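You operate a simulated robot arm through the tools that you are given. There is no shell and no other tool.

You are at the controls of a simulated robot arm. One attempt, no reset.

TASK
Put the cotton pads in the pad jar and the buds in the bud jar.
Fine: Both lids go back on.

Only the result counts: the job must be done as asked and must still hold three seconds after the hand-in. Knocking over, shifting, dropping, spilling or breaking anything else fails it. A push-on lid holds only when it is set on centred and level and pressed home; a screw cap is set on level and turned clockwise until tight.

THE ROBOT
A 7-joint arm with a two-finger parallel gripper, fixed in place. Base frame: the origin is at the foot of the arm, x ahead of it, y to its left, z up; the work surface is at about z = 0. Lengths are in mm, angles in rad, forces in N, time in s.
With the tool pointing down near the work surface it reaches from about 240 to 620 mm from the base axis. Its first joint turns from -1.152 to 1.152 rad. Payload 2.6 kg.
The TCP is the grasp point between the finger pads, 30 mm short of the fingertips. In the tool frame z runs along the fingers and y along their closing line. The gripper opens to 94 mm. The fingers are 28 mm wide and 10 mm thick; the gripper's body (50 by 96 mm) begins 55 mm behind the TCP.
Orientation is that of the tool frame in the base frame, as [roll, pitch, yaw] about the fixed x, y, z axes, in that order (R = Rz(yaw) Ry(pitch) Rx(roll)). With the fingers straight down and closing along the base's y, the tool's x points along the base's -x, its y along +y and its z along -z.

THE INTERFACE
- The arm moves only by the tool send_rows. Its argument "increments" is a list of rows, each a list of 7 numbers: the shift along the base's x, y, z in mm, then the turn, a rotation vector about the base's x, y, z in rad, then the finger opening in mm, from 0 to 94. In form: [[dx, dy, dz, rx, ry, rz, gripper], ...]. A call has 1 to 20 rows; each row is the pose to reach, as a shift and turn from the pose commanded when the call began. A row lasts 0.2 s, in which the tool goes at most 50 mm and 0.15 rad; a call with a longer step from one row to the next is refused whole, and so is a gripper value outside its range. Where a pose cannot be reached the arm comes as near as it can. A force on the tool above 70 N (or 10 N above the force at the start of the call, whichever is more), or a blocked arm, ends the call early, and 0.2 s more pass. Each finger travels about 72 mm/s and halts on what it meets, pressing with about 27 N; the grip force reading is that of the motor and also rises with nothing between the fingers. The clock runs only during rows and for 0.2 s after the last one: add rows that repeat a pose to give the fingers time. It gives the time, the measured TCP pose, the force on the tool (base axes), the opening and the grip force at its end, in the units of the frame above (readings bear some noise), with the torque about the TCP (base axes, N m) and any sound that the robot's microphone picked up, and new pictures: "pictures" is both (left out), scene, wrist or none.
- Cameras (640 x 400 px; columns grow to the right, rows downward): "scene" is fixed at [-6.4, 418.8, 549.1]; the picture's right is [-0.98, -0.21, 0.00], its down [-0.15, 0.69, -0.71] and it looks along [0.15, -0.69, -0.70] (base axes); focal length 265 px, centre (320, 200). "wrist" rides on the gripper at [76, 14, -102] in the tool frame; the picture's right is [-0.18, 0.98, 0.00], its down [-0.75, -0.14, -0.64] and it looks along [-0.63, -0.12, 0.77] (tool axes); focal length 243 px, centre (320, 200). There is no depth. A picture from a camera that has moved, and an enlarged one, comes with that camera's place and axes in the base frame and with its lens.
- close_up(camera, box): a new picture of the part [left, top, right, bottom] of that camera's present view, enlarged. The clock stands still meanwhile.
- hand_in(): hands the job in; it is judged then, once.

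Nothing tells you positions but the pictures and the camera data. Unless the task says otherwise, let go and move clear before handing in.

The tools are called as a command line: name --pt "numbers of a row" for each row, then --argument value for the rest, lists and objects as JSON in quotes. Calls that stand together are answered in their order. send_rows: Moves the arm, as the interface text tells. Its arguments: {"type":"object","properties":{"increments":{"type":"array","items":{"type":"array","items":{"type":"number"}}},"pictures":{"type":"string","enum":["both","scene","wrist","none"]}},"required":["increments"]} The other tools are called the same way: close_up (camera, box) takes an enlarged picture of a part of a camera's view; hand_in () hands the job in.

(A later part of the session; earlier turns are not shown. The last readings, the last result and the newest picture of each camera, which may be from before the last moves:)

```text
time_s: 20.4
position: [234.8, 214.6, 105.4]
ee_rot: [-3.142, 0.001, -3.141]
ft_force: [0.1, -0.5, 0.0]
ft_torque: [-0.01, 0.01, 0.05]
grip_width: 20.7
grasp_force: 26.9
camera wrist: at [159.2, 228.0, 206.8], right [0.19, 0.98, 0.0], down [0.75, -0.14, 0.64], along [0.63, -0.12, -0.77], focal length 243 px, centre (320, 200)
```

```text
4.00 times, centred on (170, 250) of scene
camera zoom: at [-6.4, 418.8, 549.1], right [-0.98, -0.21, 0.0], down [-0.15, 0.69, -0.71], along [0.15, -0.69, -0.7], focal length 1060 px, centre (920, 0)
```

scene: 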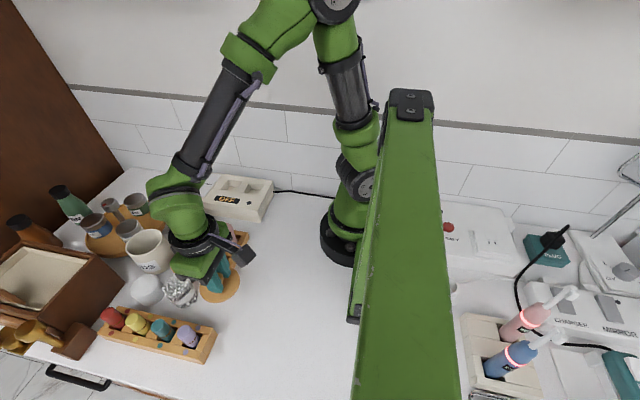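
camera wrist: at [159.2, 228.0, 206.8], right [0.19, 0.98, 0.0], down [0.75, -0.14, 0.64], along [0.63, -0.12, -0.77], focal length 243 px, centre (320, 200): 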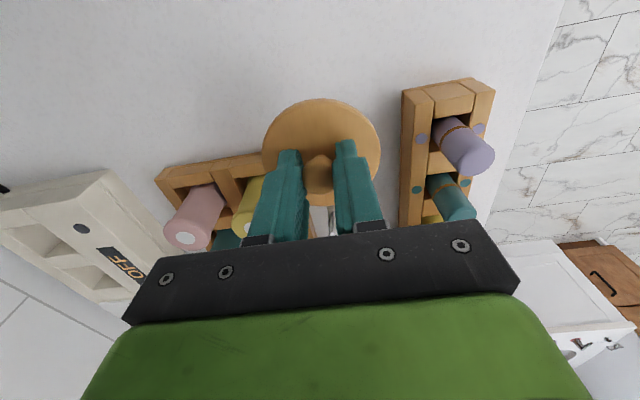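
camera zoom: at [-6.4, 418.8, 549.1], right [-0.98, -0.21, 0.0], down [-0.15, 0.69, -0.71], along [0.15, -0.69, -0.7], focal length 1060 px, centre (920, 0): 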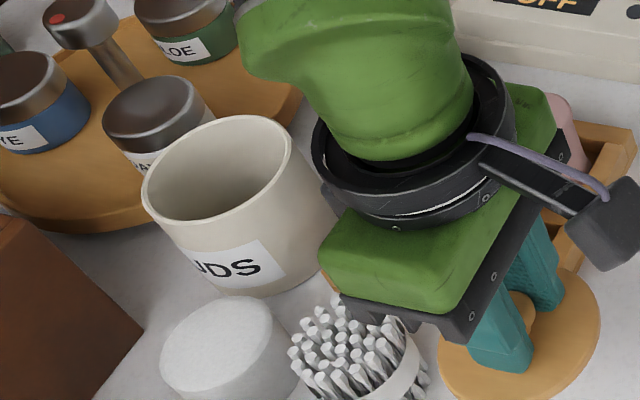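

The lid is secure but a bit near the wooden tray, so I shift it to about (210,220) and lower it toward the surface.

send_rows --pt "-8 2 -6 0 0 0 8" --pt "-18 4 -14 0 0 0 8" --pt "-24 5 -24 0 0 0 8" --pt "-25 5 -34 0 0 0 8" --pt "-25 5 -44 0 0 0 8" --pt "-25 5 -50 0 0 0 8" --pt "-25 5 -53 0 0 0 8" --pt "-25 5 -53 0 0 0 8"

close_up --camera "scene" --box '[180, 210, 300, 330]'

close_up --camera "wrist" --box '[200, 60, 440, 260]'

```text
time_s: 22.2
position: [212.0, 220.5, 52.9]
ee_rot: [-3.141, -0.001, 3.138]
ft_force: [0.4, 0.8, -1.2]
ft_torque: [-0.01, 0.02, 0.01]
grip_width: 20.9
grasp_force: 27.0
camera wrist: at [135.1, 234.4, 154.7], right [0.19, 0.98, 0.0], down [0.75, -0.14, 0.64], along [0.63, -0.12, -0.77], focal length 243 px, centre (320, 200)
```

scene: 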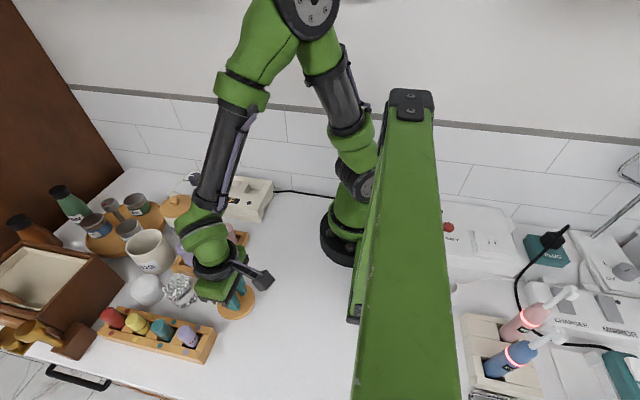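
wrist: 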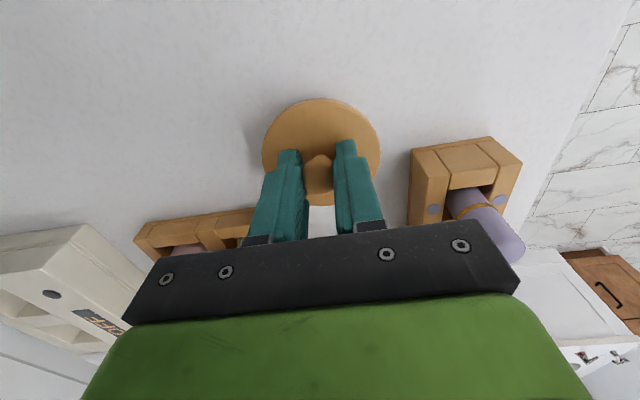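

```text
3.33 times, centred on (240, 270) of scene
camera zoom: at [-6.4, 418.8, 549.1], right [-0.98, -0.21, 0.0], down [-0.15, 0.69, -0.71], along [0.15, -0.69, -0.7], focal length 884 px, centre (587, -33)
```

zoom: 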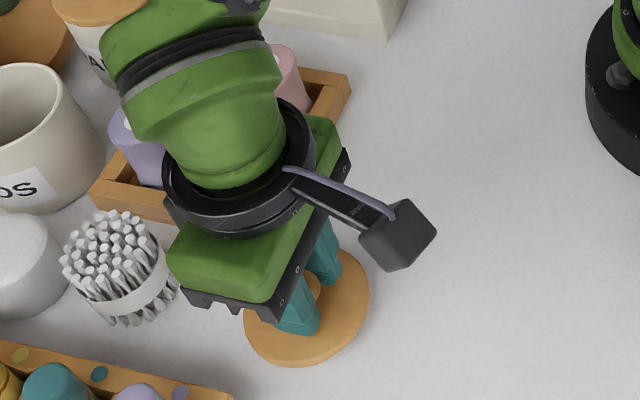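

```text
2.00 times, centred on (320, 160) of wrist
camera zoom: at [135.1, 234.4, 154.7], right [0.19, 0.98, 0.0], down [0.75, -0.14, 0.64], along [0.63, -0.12, -0.77], focal length 485 px, centre (320, 280)
```

zoom: 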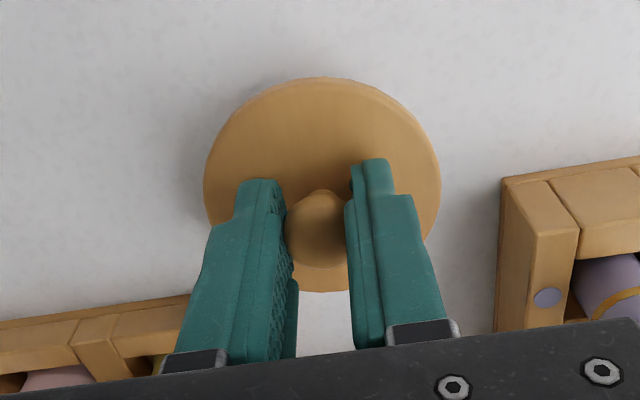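

The lid is just above the surface. I lower it in small steps, watching the force.

send_rows --pt "0 0 -1.5 0 0 0 8" --pt "0 0 -3 0 0 0 8" --pt "0 0 -4 0 0 0 8" --pictures "none"

send_rows --pt "0 0 -1 0 0 0 8" --pt "0 0 -2 0 0 0 8" --pictures "none"

send_rows --pt "0 0 -1 0 0 0 8" --pt "0 0 -2 0 0 0 8" --pictures "wrist"

close_up --camera "scene" --box '[180, 210, 300, 330]'

```text
time_s: 23.0
position: [210.0, 219.9, 49.0]
ee_rot: [-3.141, 0.001, 3.141]
ft_force: [-0.2, -0.6, -0.5]
ft_torque: [-0.01, 0.0, -0.01]
grip_width: 20.6
grasp_force: 27.1
```

```text
time_s: 23.6
position: [210.8, 220.5, 47.1]
ee_rot: [3.14, 0.0, 3.139]
ft_force: [-0.8, 0.7, -0.5]
ft_torque: [0.02, -0.01, 0.0]
grip_width: 20.9
grasp_force: 27.5
```

```text
time_s: 24.2
position: [210.7, 221.0, 43.9]
ee_rot: [3.141, 0.001, -3.139]
ft_force: [-0.6, 0.0, -0.5]
ft_torque: [0.01, -0.01, -0.01]
grip_width: 20.4
grasp_force: 26.5
camera wrist: at [134.3, 234.9, 145.9], right [0.18, 0.98, 0.0], down [0.75, -0.14, 0.64], along [0.63, -0.12, -0.77], focal length 243 px, centre (320, 200)
```

wrist: 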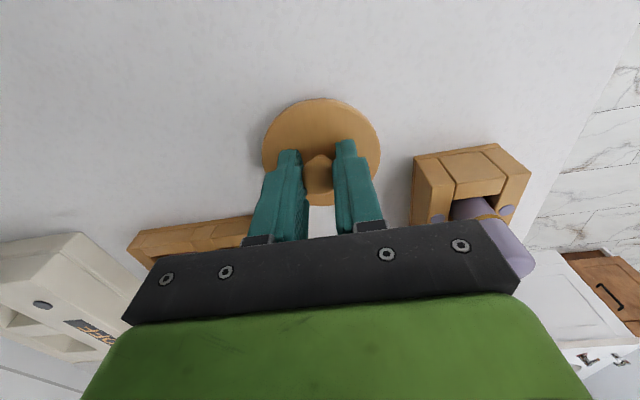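

```text
3.33 times, centred on (240, 270) of scene
camera zoom: at [-6.4, 418.8, 549.1], right [-0.98, -0.21, 0.0], down [-0.15, 0.69, -0.71], along [0.15, -0.69, -0.7], focal length 884 px, centre (587, -33)
```

zoom: 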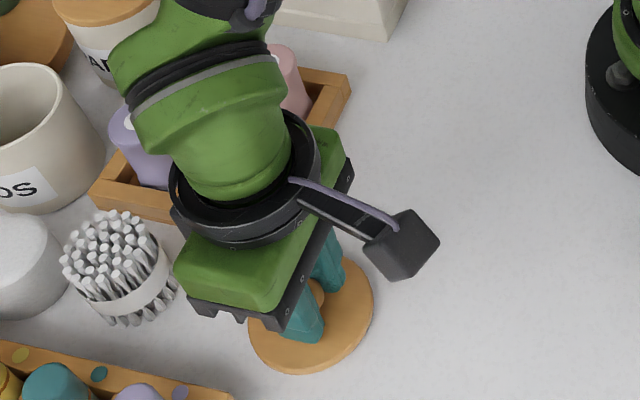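

Still no contact at TCP z about 44.5. I continue down in 1–2 mm steps.

send_rows --pt "0 0 -1 0 0 0 8" --pt "0 0 -2 0 0 0 8" --pictures "none"

send_rows --pt "0 0 -1 0 0 0 8" --pt "0 0 -2 0 0 0 8" --pictures "none"

close_up --camera "wrist" --box '[240, 70, 400, 170]'

```text
time_s: 24.8
position: [210.9, 220.0, 42.8]
ee_rot: [3.139, 0.0, 3.141]
ft_force: [-2.0, -2.2, 10.2]
ft_torque: [-0.07, 0.09, -0.02]
grip_width: 20.8
grasp_force: 27.2
```

```text
time_s: 25.4
position: [212.6, 220.6, 41.8]
ee_rot: [3.139, 0.002, 3.139]
ft_force: [-10.5, -3.5, 39.5]
ft_torque: [-0.12, 0.11, -0.01]
grip_width: 20.8
grasp_force: 27.1
```

```text
4.00 times, centred on (320, 120) of wrist
camera zoom: at [135.3, 234.5, 142.9], right [0.19, 0.98, 0.0], down [0.75, -0.14, 0.64], along [0.63, -0.12, -0.77], focal length 970 px, centre (320, 520)
```

zoom: 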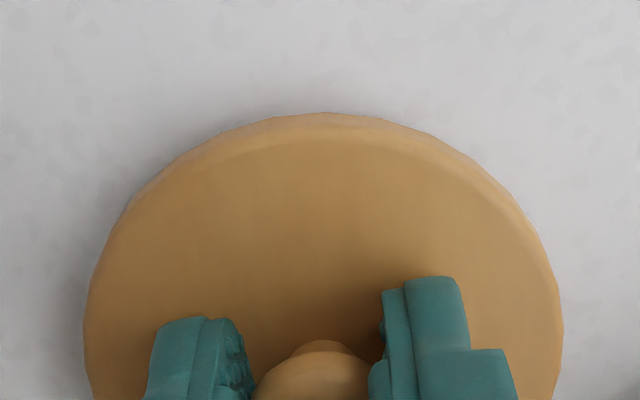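

The lid has touched down at TCP z ≈ 42.8. I ease off the pressure, open slowly and rise.

send_rows --pt "0 0 1 0 0 0 8" --pt "0 0 1.8 0 0 0 8" --pt "0 0 1.8 0 0 0 22" --pt "0 0 1.8 0 0 0 28" --pt "0 0 1.8 0 0 0 36" --pt "0 0 1.8 0 0 0 36" --pictures "none"

send_rows --pt "0 0 15 0 0 0 40" --pt "0 0 45 0 0 0 50" --pt "0 0 85 0 0 0 60" --pt "0 0 120 0 0 0 70" --pt "35 2 150 0 0 0 70" --pt "60 4 160 0 0 0 70" --pt "60 4 160 0 0 0 70"

close_up --camera "wrist" --box '[200, 0, 440, 150]'

close_up --camera "wrist" --box '[270, 70, 430, 170]'

close_up --camera "scene" --box '[110, 200, 280, 340]'

```text
time_s: 26.8
position: [211.4, 220.3, 42.4]
ee_rot: [-3.139, 0.0, 3.138]
ft_force: [3.4, -5.6, 14.4]
ft_torque: [-0.05, -0.08, -0.03]
grip_width: 29.9
grasp_force: 0.1
```

```text
time_s: 28.4
position: [269.8, 222.8, 206.6]
ee_rot: [3.142, 0.001, 3.14]
ft_force: [-0.5, -0.1, 0.6]
ft_torque: [0.01, -0.01, -0.02]
grip_width: 70.3
grasp_force: 0.1
camera wrist: at [193.2, 237.4, 307.1], right [0.18, 0.98, 0.0], down [0.75, -0.14, 0.64], along [0.63, -0.12, -0.77], focal length 243 px, centre (320, 200)
```

scene: 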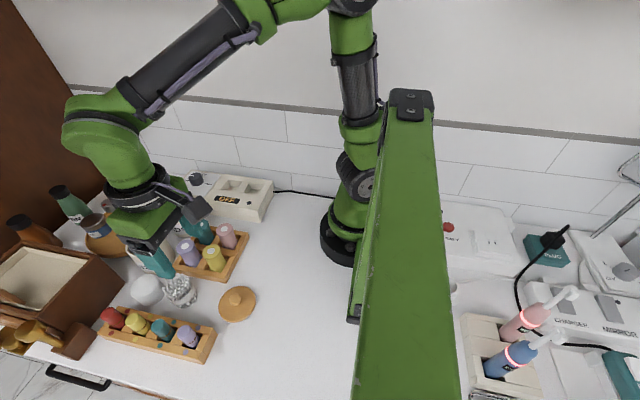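
wrist: 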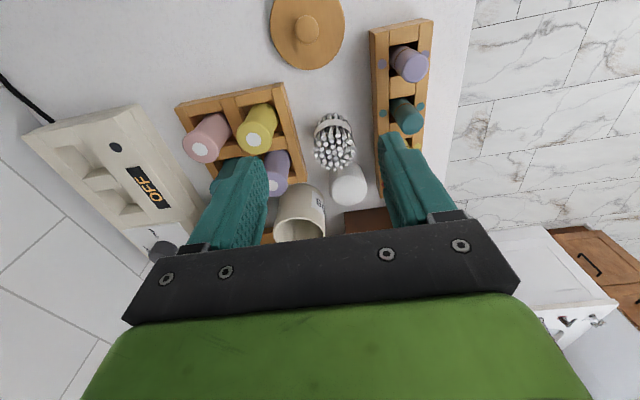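

```text
2.67 times, centred on (320, 75) of wrist
camera zoom: at [193.2, 237.4, 307.1], right [0.18, 0.98, 0.0], down [0.75, -0.14, 0.64], along [0.63, -0.12, -0.77], focal length 647 px, centre (320, 533)
```

zoom: 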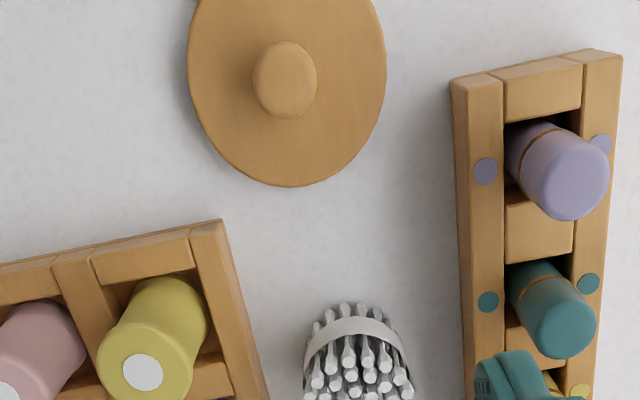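

```text
4.00 times, centred on (350, 120) of wrist
camera zoom: at [193.2, 237.4, 307.1], right [0.18, 0.98, 0.0], down [0.75, -0.14, 0.64], along [0.63, -0.12, -0.77], focal length 970 px, centre (200, 520)
```

zoom: 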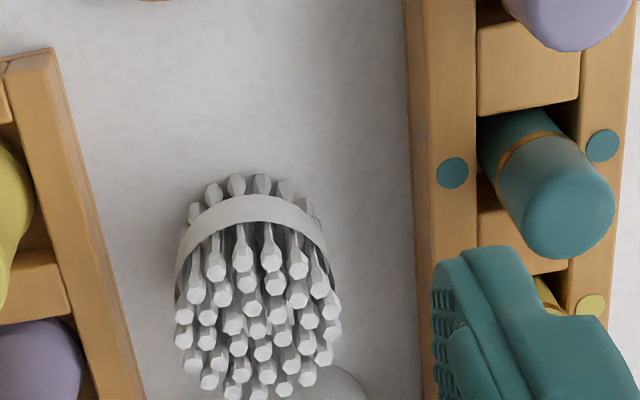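

```text
2.86 times, centred on (195, 270) of scene
camera zoom: at [-6.4, 418.8, 549.1], right [-0.98, -0.21, 0.0], down [-0.15, 0.69, -0.71], along [0.15, -0.69, -0.7], focal length 758 px, centre (677, 0)
```

zoom: 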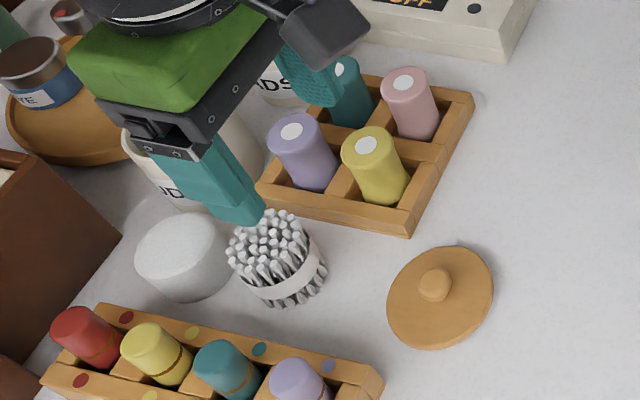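

The BUDS lid lies flat at about (210.6,221). Next I go above the bud bundle at about (330,229).

send_rows --pt "20 2 -15 0 0 0 68" --pt "42 4 -40 0 0 0 68" --pt "60 6 -70 0 0 0 68" --pt "60 6 -95 0 0 0 68" --pt "60 6 -110 0 0 0 68" --pt "60 6 -110 0 0 0 68"

close_up --camera "wrist" --box '[220, 60, 420, 220]'

close_up --camera "scene" --box '[110, 230, 230, 330]'

```text
time_s: 29.8
position: [333.7, 230.4, 91.0]
ee_rot: [-3.14, 0.001, -3.141]
ft_force: [0.3, -0.2, 1.1]
ft_torque: [0.0, 0.0, 0.01]
grip_width: 67.9
grasp_force: 0.0
camera wrist: at [257.4, 244.2, 192.7], right [0.18, 0.98, 0.0], down [0.75, -0.14, 0.64], along [0.63, -0.12, -0.77], focal length 243 px, centre (320, 200)
```

scene: 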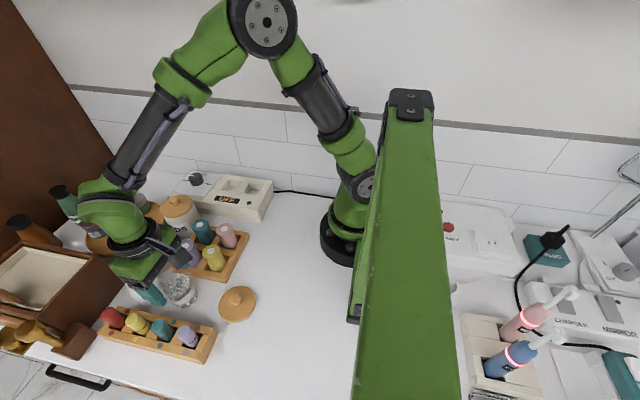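
wrist: 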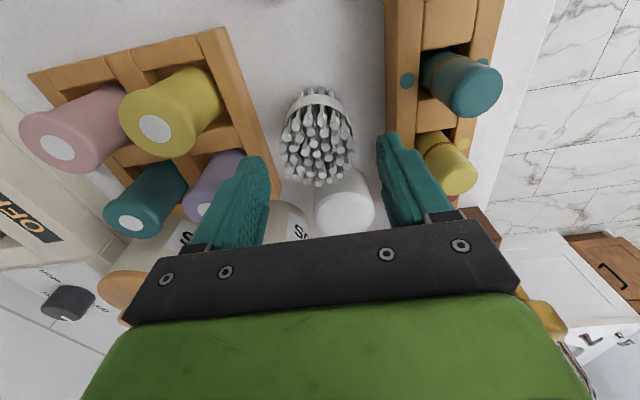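

```text
2.50 times, centred on (320, 140) of wrist
camera zoom: at [257.4, 244.2, 192.7], right [0.18, 0.98, 0.0], down [0.75, -0.14, 0.64], along [0.63, -0.12, -0.77], focal length 606 px, centre (320, 350)
```

zoom: 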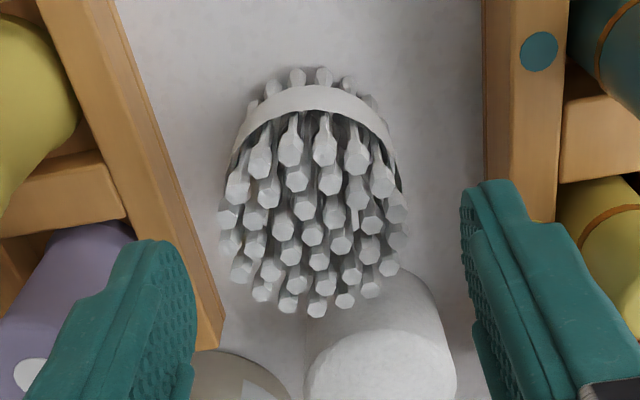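

```text
4.00 times, centred on (170, 280) of scene
camera zoom: at [-6.4, 418.8, 549.1], right [-0.98, -0.21, 0.0], down [-0.15, 0.69, -0.71], along [0.15, -0.69, -0.7], focal length 1060 px, centre (920, -120)
```

zoom: 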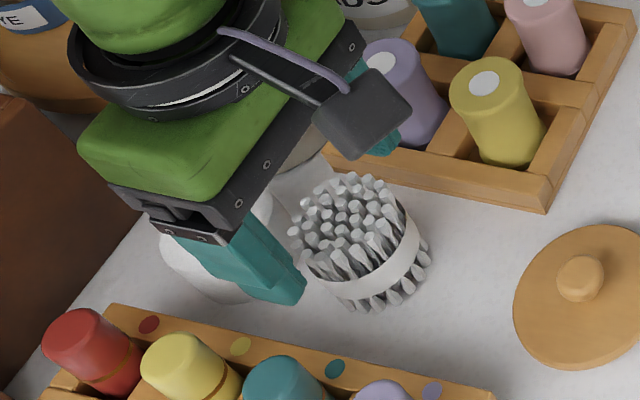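

I'll hold still one step to get a settled reading before centring on the buds.

send_rows --pt "0 0 0 0 0 0 68" --pt "0 0 0 0 0 0 68" --pictures "none"

close_up --camera "wrist" --box '[220, 60, 420, 220]'

```text
time_s: 30.4
position: [333.9, 231.2, 91.5]
ee_rot: [-3.14, 0.001, 3.14]
ft_force: [-0.4, 0.1, -0.5]
ft_torque: [0.01, -0.01, 0.01]
grip_width: 68.0
grasp_force: 0.1
```

```text
2.50 times, centred on (320, 140) of wrist
camera zoom: at [257.4, 244.2, 193.0], right [0.18, 0.98, 0.0], down [0.75, -0.14, 0.64], along [0.63, -0.12, -0.77], focal length 606 px, centre (320, 350)
```

zoom: 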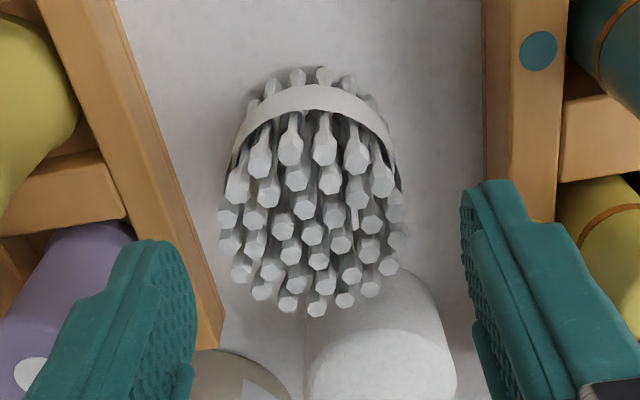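

The bundle centre is at about (332.5,228.7) and the TCP at (333.8,230.8). I centre, lower so the fingertips straddle the top ~22 mm, and close.

send_rows --pt "-1 -2 -10 0 0 0 68" --pt "-1 -2 -22 0 0 0 66" --pt "-1 -2 -30 0 0 0 64" --pt "-1 -2 -30 0 0 0 60" --pt "-1 -2 -30 0 0 0 56"

close_up --camera "wrist" --box '[220, 60, 420, 220]'

close_up --camera "scene" --box '[110, 230, 230, 330]'

```text
time_s: 31.6
position: [331.6, 228.1, 62.2]
ee_rot: [3.141, 0.0, 3.14]
ft_force: [0.2, 0.4, -0.6]
ft_torque: [0.0, 0.02, 0.01]
grip_width: 56.1
grasp_force: 0.1
camera wrist: at [255.2, 241.0, 163.4], right [0.18, 0.98, 0.0], down [0.75, -0.14, 0.64], along [0.63, -0.12, -0.77], focal length 243 px, centre (320, 200)
```

scene: 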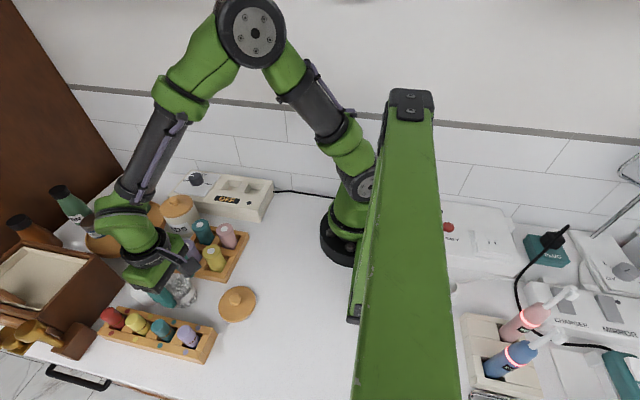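
wrist: 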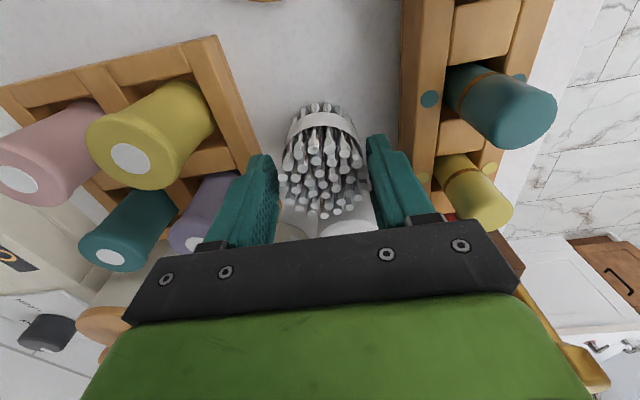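

```text
2.50 times, centred on (320, 140) of wrist
camera zoom: at [255.2, 241.0, 163.4], right [0.18, 0.98, 0.0], down [0.75, -0.14, 0.64], along [0.63, -0.12, -0.77], focal length 606 px, centre (320, 350)
```

zoom: 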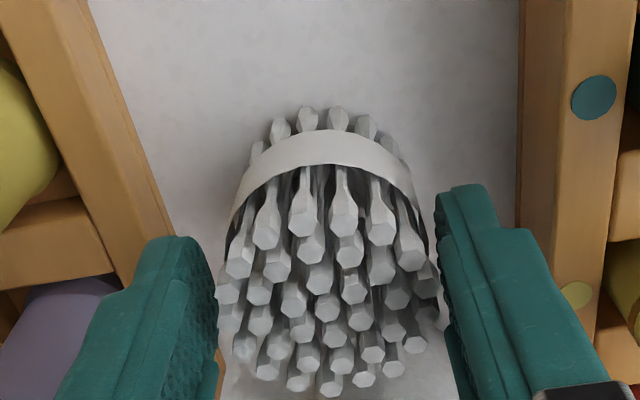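

```text
4.00 times, centred on (170, 280) of scene
camera zoom: at [-6.4, 418.8, 549.1], right [-0.98, -0.21, 0.0], down [-0.15, 0.69, -0.71], along [0.15, -0.69, -0.7], focal length 1060 px, centre (920, -120)
```

zoom: 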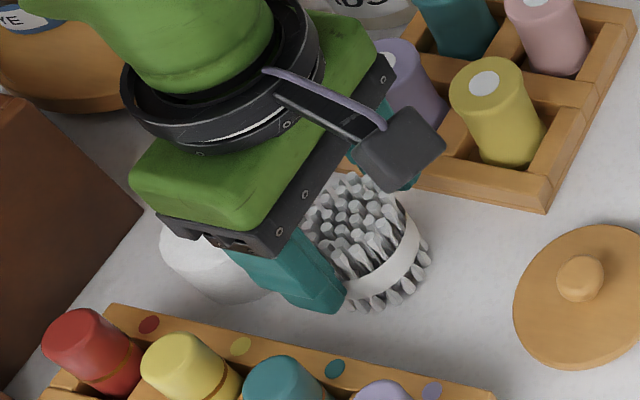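

The bundle is centred between the fingers. I close, then lift slowly to check the hold.

send_rows --pt "0 0 0 0 0 0 50" --pt "0 0 0 0 0 0 44" --pt "0 0 0 0 0 0 36" --pt "0 0 0 0 0 0 36" --pt "0 0 0 0 0 0 36" --pictures "none"

send_rows --pt "0 0 2 0 0 0 36" --pt "0 0 6 0 0 0 36" --pt "0 0 12 0 0 0 36" --pt "0 0 20 0 0 0 36" --pt "0 0 30 0 0 0 36" --pt "0 0 40 0 0 0 36" --pt "0 0 50 0 0 0 36" --pt "0 0 60 0 0 0 36" --pt "0 0 70 0 0 0 36" --pt "0 0 80 0 0 0 36" --pt "0 0 88 0 0 0 36" --pt "0 0 92 0 0 0 36" --pt "0 0 92 0 0 0 36"

close_up --camera "scene" --box '[110, 190, 250, 330]'

close_up --camera "wrist" --box '[220, 60, 420, 260]'

```text
time_s: 32.8
position: [331.8, 226.8, 61.6]
ee_rot: [3.142, 0.0, -3.14]
ft_force: [0.9, 0.5, 0.0]
ft_torque: [-0.01, 0.0, -0.02]
grip_width: 48.7
grasp_force: 26.8
```

```text
time_s: 35.6
position: [327.9, 226.4, 155.7]
ee_rot: [3.139, 0.0, 3.141]
ft_force: [0.2, -0.6, -1.0]
ft_torque: [-0.02, 0.03, -0.03]
grip_width: 48.3
grasp_force: 27.2
camera wrist: at [252.8, 241.3, 256.4], right [0.18, 0.98, 0.0], down [0.75, -0.14, 0.64], along [0.63, -0.12, -0.77], focal length 243 px, centre (320, 200)
```

scene: 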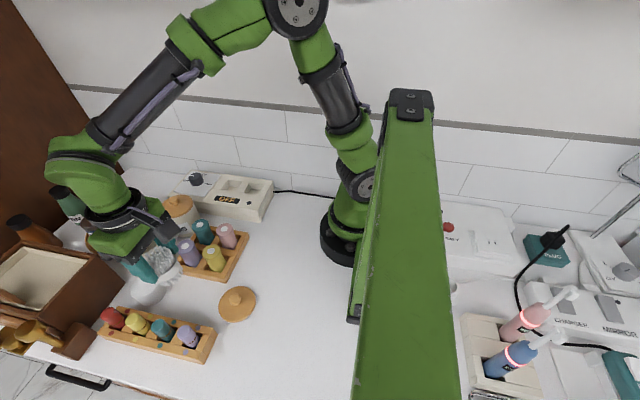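
wrist: 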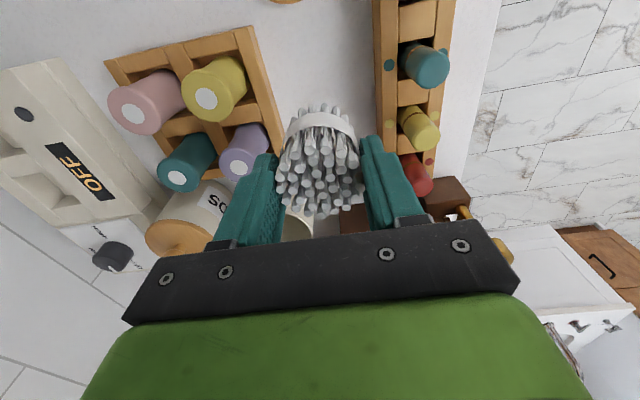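

```text
2.86 times, centred on (180, 260) of scene
camera zoom: at [-6.4, 418.8, 549.1], right [-0.98, -0.21, 0.0], down [-0.15, 0.69, -0.71], along [0.15, -0.69, -0.7], focal length 758 px, centre (720, 29)
```

zoom: 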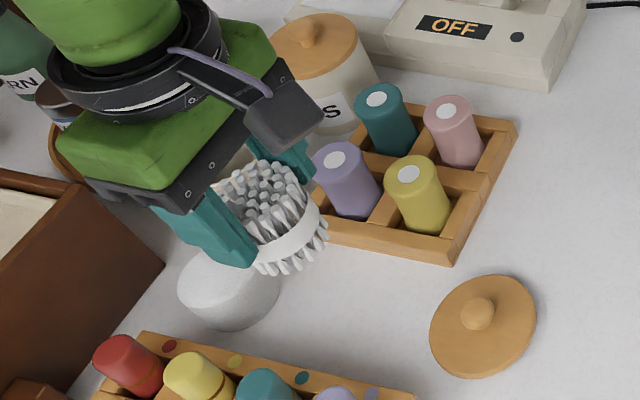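

```text
2.00 times, centred on (320, 160) of wrist
camera zoom: at [252.8, 241.3, 256.4], right [0.18, 0.98, 0.0], down [0.75, -0.14, 0.64], along [0.63, -0.12, -0.77], focal length 485 px, centre (320, 280)
```

zoom: 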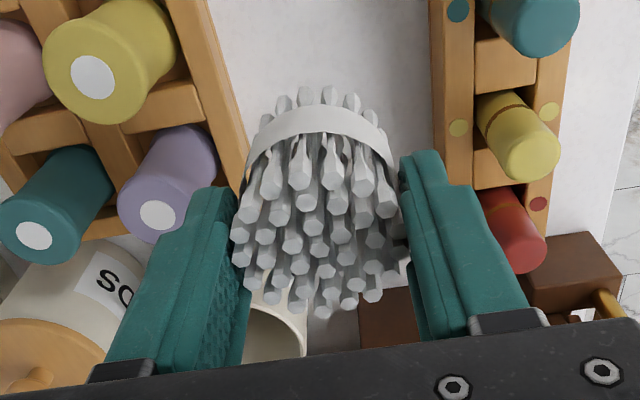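

The bundle is held upright at 48 mm width. I raise it a bit and carry it above the BUDS jar at about (440,161).

send_rows --pt "0 0 6 0 0 0 36" --pt "4 -2 14 0 0 0 36" --pt "12 -7 20 0 0 0 36" --pt "24 -14 22 0 0 0 36" --pt "38 -22 22 0 0 0 36" --pt "52 -30 22 0 0 0 36" --pt "66 -38 22 0 0 0 36" --pt "80 -46 22 0 0 0 36" --pt "93 -54 22 0 0 0 36" --pt "103 -60 22 0 0 0 36" --pt "109 -64 22 0 0 0 36" --pt "111 -65 22 0 0 0 36" --pt "111 -65 22 0 0 0 36" --pt "111 -65 22 0 0 0 36"

close_up --camera "scene" --box '[90, 170, 220, 290]'

close_up --camera "wrist" --box '[220, 40, 420, 240]'

```text
time_s: 38.6
position: [439.3, 163.0, 176.0]
ee_rot: [3.142, 0.0, 3.139]
ft_force: [-0.9, 0.2, 0.6]
ft_torque: [-0.05, -0.01, 0.01]
grip_width: 48.7
grasp_force: 27.2
camera wrist: at [364.5, 176.3, 278.7], right [0.18, 0.98, 0.0], down [0.75, -0.14, 0.64], along [0.63, -0.12, -0.77], focal length 243 px, centre (320, 200)
```

scene: 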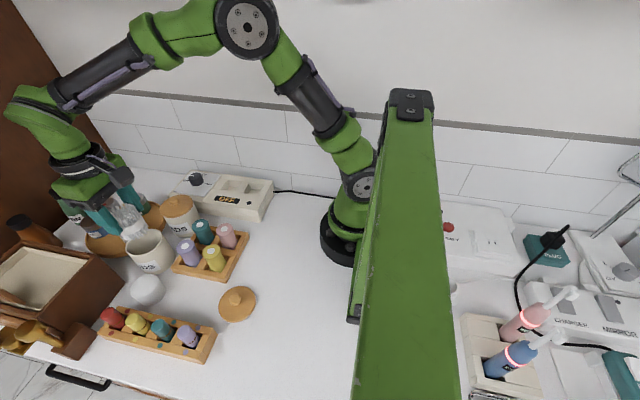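
wrist: 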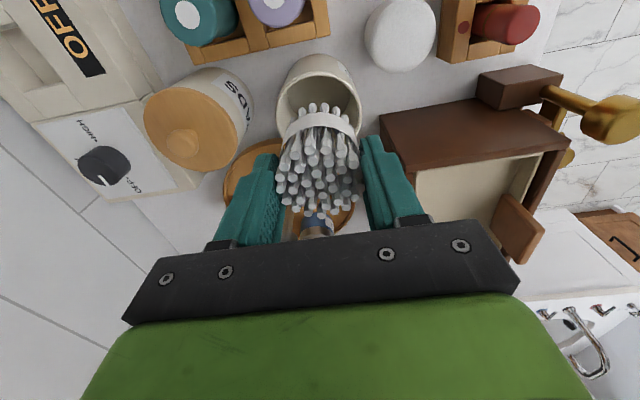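

```text
3.33 times, centred on (155, 230) of scene
camera zoom: at [-6.4, 418.8, 549.1], right [-0.98, -0.21, 0.0], down [-0.15, 0.69, -0.71], along [0.15, -0.69, -0.7], focal length 884 px, centre (870, 100)
```

zoom: 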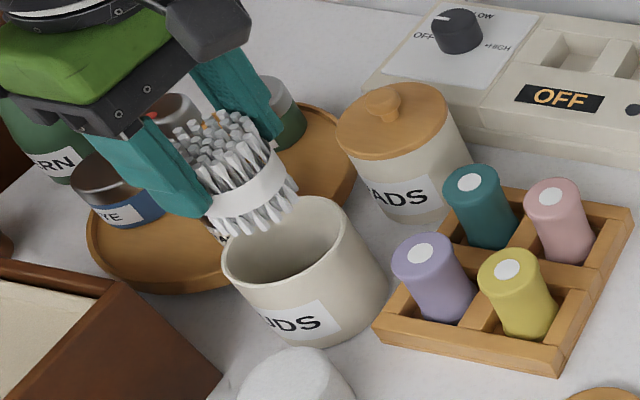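

```text
2.00 times, centred on (320, 140) of wrist
camera zoom: at [364.5, 176.3, 278.7], right [0.18, 0.98, 0.0], down [0.75, -0.14, 0.64], along [0.63, -0.12, -0.77], focal length 485 px, centre (320, 320)
```

zoom: 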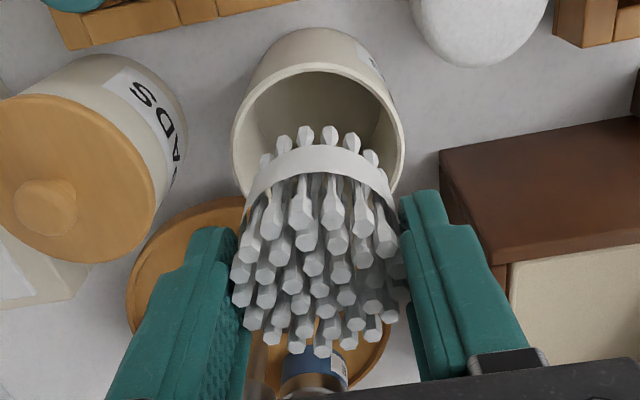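

The bundle lines up over the jar; I shift slightly (+1.3,−1.5) and lower it into the mouth with the fingertips staying just above the rim.

send_rows --pt "1.3 -1.5 -5 0 0 0 36" --pt "1.3 -1.5 -14 0 0 0 36" --pt "1.3 -1.5 -24 0 0 0 36" --pt "1.3 -1.5 -34 0 0 0 36" --pt "1.3 -1.5 -42 0 0 0 36" --pt "1.3 -1.5 -46 0 0 0 36" --pt "1.3 -1.5 -46 0 0 0 36"

close_up --camera "scene" --box '[90, 170, 220, 290]'

close_up --camera "wrist" --box '[220, 40, 420, 240]'

```text
time_s: 40.2
position: [442.0, 161.0, 130.0]
ee_rot: [3.141, 0.0, 3.14]
ft_force: [0.5, 0.8, 0.0]
ft_torque: [-0.02, -0.02, 0.02]
grip_width: 48.5
grasp_force: 27.0
camera wrist: at [365.9, 174.2, 231.0], right [0.19, 0.98, 0.0], down [0.75, -0.14, 0.64], along [0.63, -0.12, -0.77], focal length 243 px, centre (320, 200)
```

scene: 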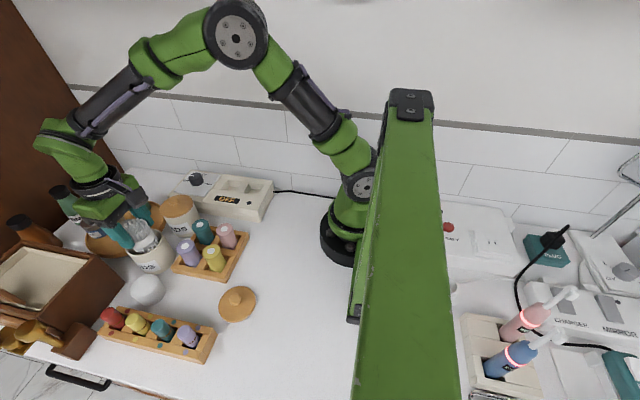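
wrist: 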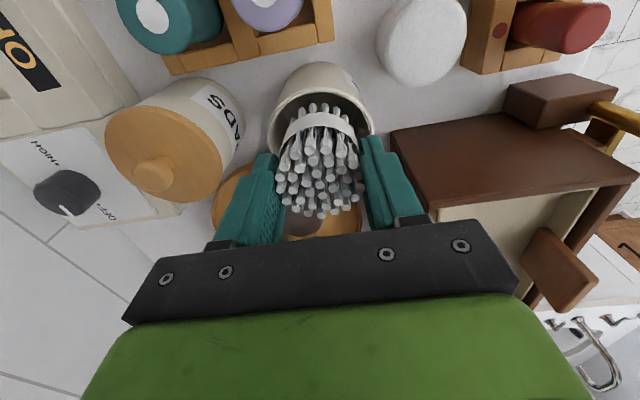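

```text
3.33 times, centred on (155, 230) of scene
camera zoom: at [-6.4, 418.8, 549.1], right [-0.98, -0.21, 0.0], down [-0.15, 0.69, -0.71], along [0.15, -0.69, -0.7], focal length 884 px, centre (870, 100)
```

zoom: 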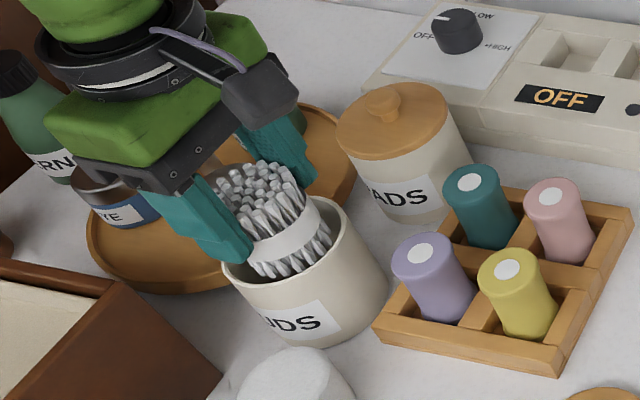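

```text
2.00 times, centred on (320, 140) of wrist
camera zoom: at [365.9, 174.2, 231.0], right [0.19, 0.98, 0.0], down [0.75, -0.14, 0.64], along [0.63, -0.12, -0.77], focal length 485 px, centre (320, 320)
```

zoom: 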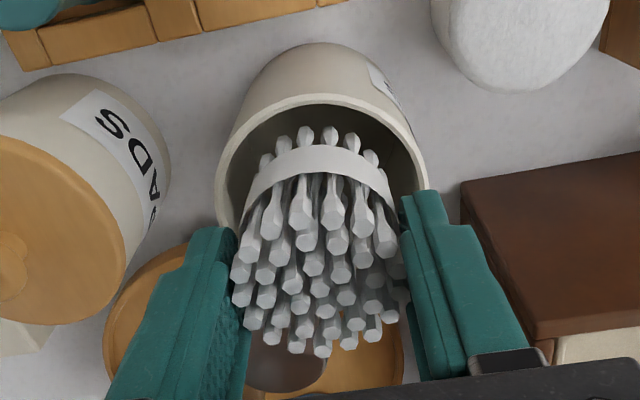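

The bundle's lower part is inside the mouth. I lower further, staying just above rim contact with the fingertips.

send_rows --pt "0 0 -6 0 0 0 36" --pt "0 0 -12 0 0 0 36" --pt "0 0 -17 0 0 0 36" --pt "0 0 -19 0 0 0 36" --pt "0 0 -19 0 0 0 36"

close_up --camera "scene" --box '[100, 190, 200, 280]'

close_up --camera "wrist" --box '[220, 40, 420, 240]'

```text
time_s: 41.4
position: [442.4, 159.8, 112.2]
ee_rot: [3.141, 0.0, 3.141]
ft_force: [0.1, -0.1, -0.9]
ft_torque: [-0.01, 0.0, 0.02]
grip_width: 48.5
grasp_force: 27.2
camera wrist: at [366.4, 174.4, 213.1], right [0.18, 0.98, 0.0], down [0.75, -0.14, 0.64], along [0.63, -0.12, -0.77], focal length 243 px, centre (320, 200)
```

scene: 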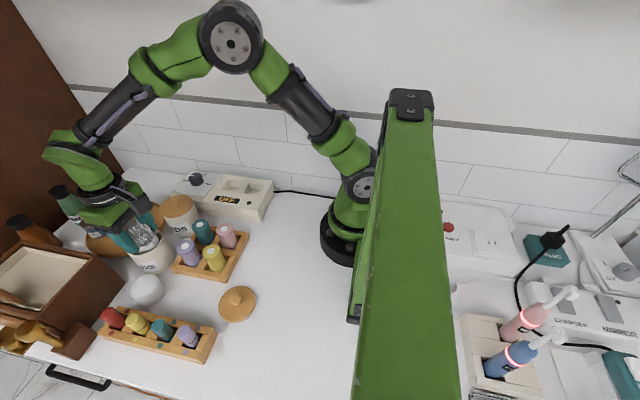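
wrist: 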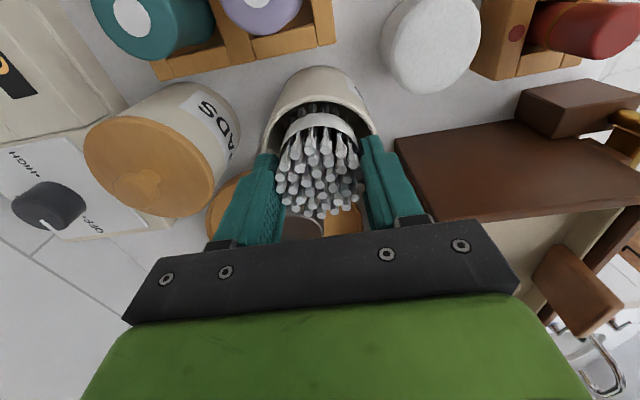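

```text
4.44 times, centred on (150, 235) of scene
camera zoom: at [-6.4, 418.8, 549.1], right [-0.98, -0.21, 0.0], down [-0.15, 0.69, -0.71], along [0.15, -0.69, -0.7], focal length 1178 px, centre (1076, 44)
```

zoom: 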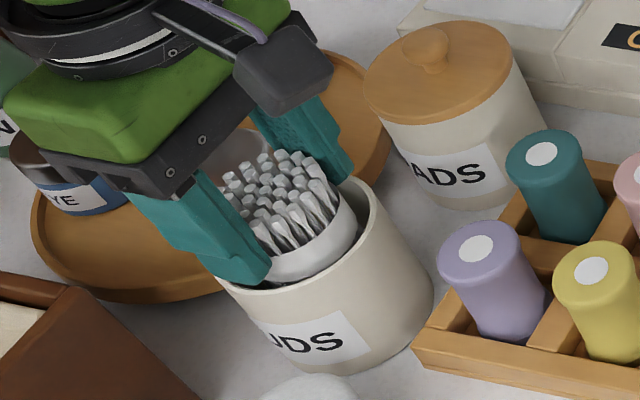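

```text
2.00 times, centred on (320, 140) of wrist
camera zoom: at [366.4, 174.4, 213.1], right [0.18, 0.98, 0.0], down [0.75, -0.14, 0.64], along [0.63, -0.12, -0.77], focal length 485 px, centre (320, 320)
```

zoom: 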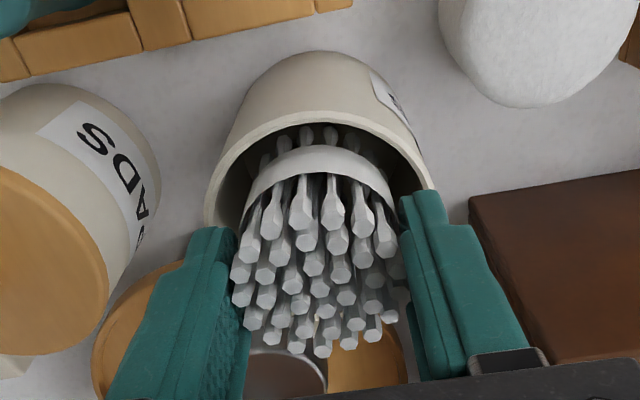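

The bundle is centred in the mouth about 47 mm above the floor. I open the fingers to let it slide in.

send_rows --pt "0 0 0 0 0 0 54" --pt "0 0 0 0 0 0 60" --pt "0 0 0 0 0 0 64" --pt "0 0 0 0 0 0 64" --pt "0 0 10 0 0 0 64" --pt "0 0 40 0 0 0 64" --pt "0 0 80 0 0 0 64" --pt "0 0 110 0 0 0 64"

close_up --camera "scene" --box '[100, 190, 200, 280]'

close_up --camera "wrist" --box '[220, 40, 420, 240]'

```text
time_s: 43.2
position: [441.3, 163.2, 221.7]
ee_rot: [-3.141, 0.0, 3.139]
ft_force: [-0.3, -0.7, 0.0]
ft_torque: [0.02, 0.02, -0.01]
grip_width: 64.0
grasp_force: 0.1
camera wrist: at [365.7, 176.3, 323.3], right [0.18, 0.98, 0.0], down [0.75, -0.14, 0.64], along [0.63, -0.12, -0.77], focal length 243 px, centre (320, 200)
```

scene: 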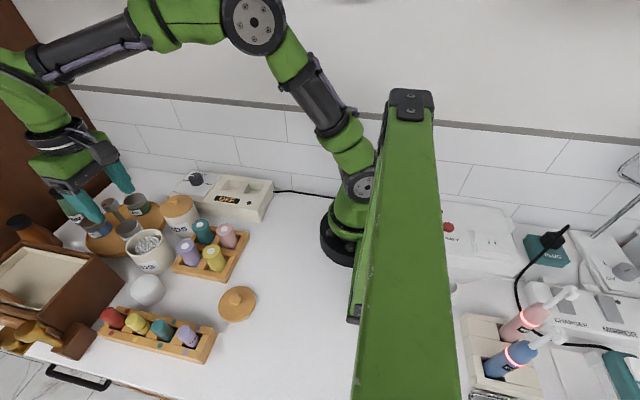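
wrist: 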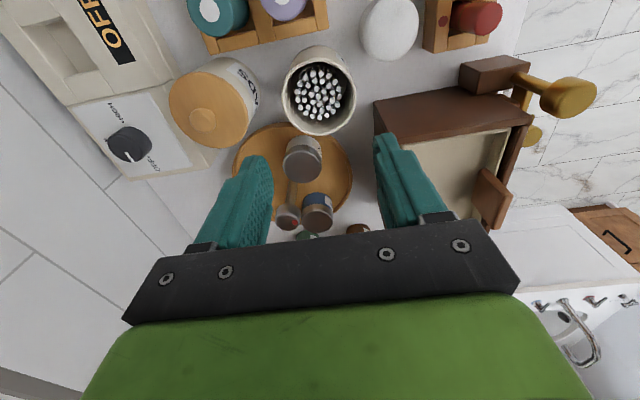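

```text
4.44 times, centred on (150, 235) of scene
camera zoom: at [-6.4, 418.8, 549.1], right [-0.98, -0.21, 0.0], down [-0.15, 0.69, -0.71], along [0.15, -0.69, -0.7], focal length 1178 px, centre (1076, 44)
```

zoom: 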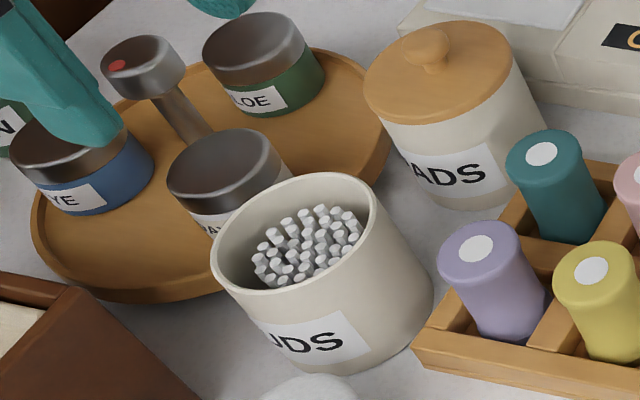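

```text
2.00 times, centred on (320, 140) of wrist
camera zoom: at [365.7, 176.3, 323.3], right [0.18, 0.98, 0.0], down [0.75, -0.14, 0.64], along [0.63, -0.12, -0.77], focal length 485 px, centre (320, 320)
```

zoom: 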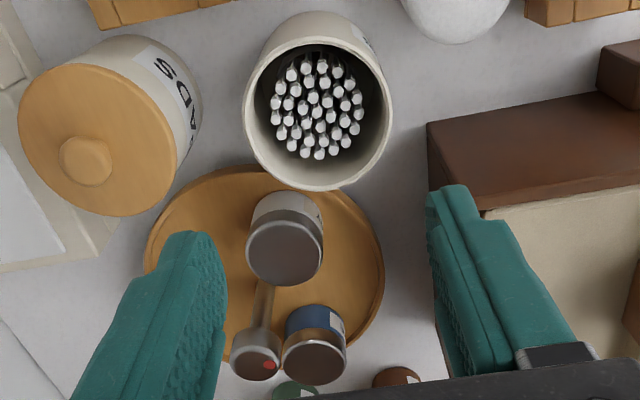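

The buds are standing inside the jar. I measure the rim from here for the lid's placement.

close_up --camera "wrist" --box '[270, 40, 370, 140]'

send_rows --pt "0 0 0 0 0 0 64" --pt "0 0 0 0 0 0 64" --pictures "none"

close_up --camera "wrist" --box '[160, 50, 280, 150]'

```text
4.00 times, centred on (320, 90) of wrist
camera zoom: at [365.7, 176.3, 323.3], right [0.18, 0.98, 0.0], down [0.75, -0.14, 0.64], along [0.63, -0.12, -0.77], focal length 970 px, centre (320, 640)
```

zoom: 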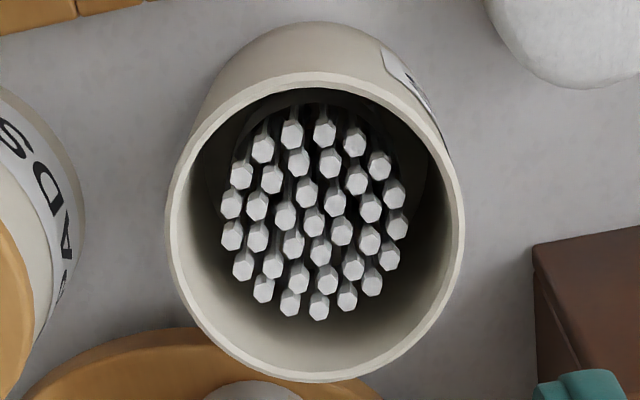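

```text
time_s: 43.8
position: [442.4, 163.6, 222.4]
ee_rot: [-3.141, -0.002, -3.141]
ft_force: [-0.8, -0.4, 0.7]
ft_torque: [0.04, 0.0, -0.02]
grip_width: 64.2
grasp_force: 0.1
```

```text
4.00 times, centred on (220, 100) of wrist
camera zoom: at [365.8, 176.2, 323.1], right [0.18, 0.98, 0.0], down [0.75, -0.14, 0.64], along [0.63, -0.12, -0.77], focal length 970 px, centre (720, 600)
```

zoom: 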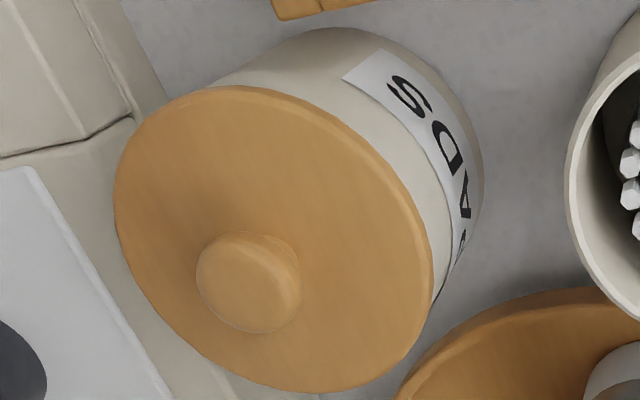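

Jar rim centre comes out at about (443,161.7), top z ≈ 77. Now I go back for the BUDS lid at about (210.6,221).

send_rows --pt "-20 5 0 0 0 0 60" --pt "-55 14 0 0 0 0 50" --pt "-95 24 0 0 0 0 50" --pt "-135 34 0 0 0 0 50" --pt "-175 44 -10 0 0 0 50" --pt "-205 52 -30 0 0 0 50" --pt "-225 57 -60 0 0 0 50" --pt "-231 58 -90 0 0 0 50" --pt "-231 58 -110 0 0 0 50" --pt "-231 58 -110 0 0 0 50" --pt "-231 58 -110 0 0 0 50"

close_up --camera "wrist" --box '[240, 60, 400, 220]'

close_up --camera "scene" --box '[190, 230, 290, 330]'

close_up --camera "scene" --box '[110, 190, 220, 290]'

```text
time_s: 46.2
position: [210.4, 218.8, 111.2]
ee_rot: [3.141, -0.001, 3.139]
ft_force: [0.4, -0.1, 0.1]
ft_torque: [0.01, -0.02, -0.02]
grip_width: 49.9
grasp_force: 0.2
camera wrist: at [135.6, 231.0, 213.1], right [0.19, 0.98, 0.0], down [0.75, -0.14, 0.64], along [0.63, -0.12, -0.77], focal length 243 px, centre (320, 200)
```

scene: 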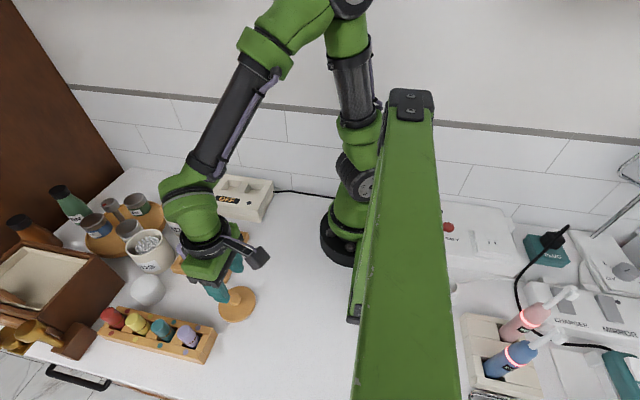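
wrist: 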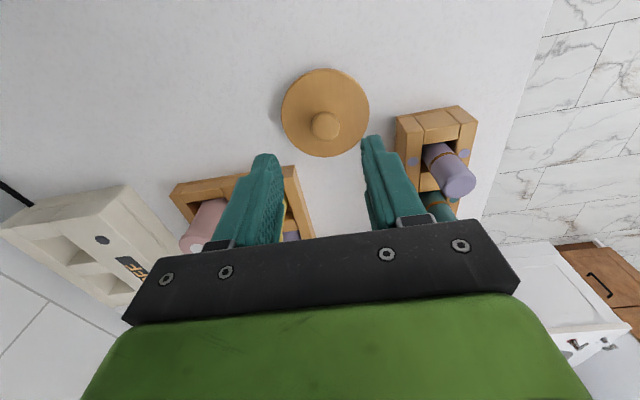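

```text
2.50 times, centred on (320, 140) of wrist
camera zoom: at [135.6, 231.0, 213.1], right [0.19, 0.98, 0.0], down [0.75, -0.14, 0.64], along [0.63, -0.12, -0.77], focal length 606 px, centre (320, 350)
```

zoom: 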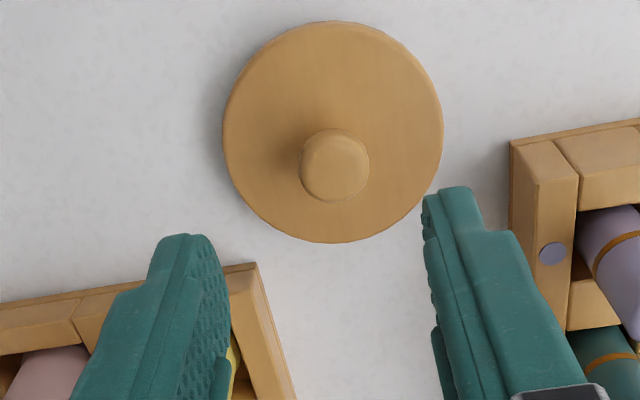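

```text
4.00 times, centred on (240, 280) of scene
camera zoom: at [-6.4, 418.8, 549.1], right [-0.98, -0.21, 0.0], down [-0.15, 0.69, -0.71], along [0.15, -0.69, -0.7], focal length 1060 px, centre (640, -120)
```

zoom: 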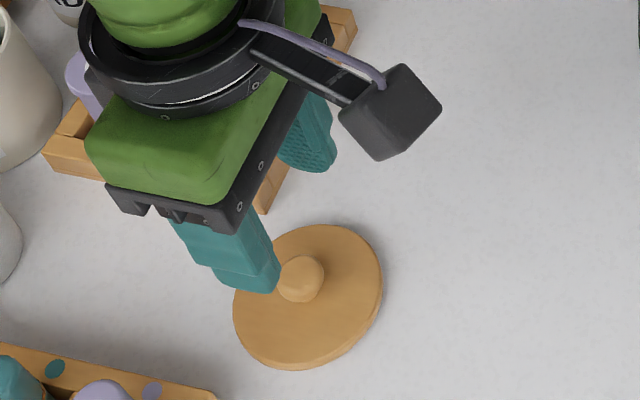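

```text
4.00 times, centred on (165, 240) of scene
camera zoom: at [-6.4, 418.8, 549.1], right [-0.98, -0.21, 0.0], down [-0.15, 0.69, -0.71], along [0.15, -0.69, -0.7], focal length 1060 px, centre (940, 40)
```

zoom: 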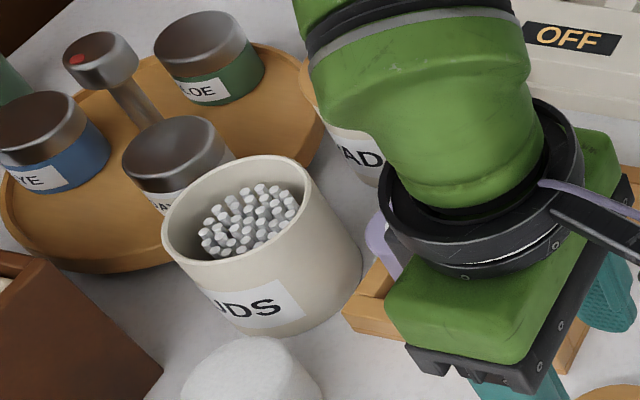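

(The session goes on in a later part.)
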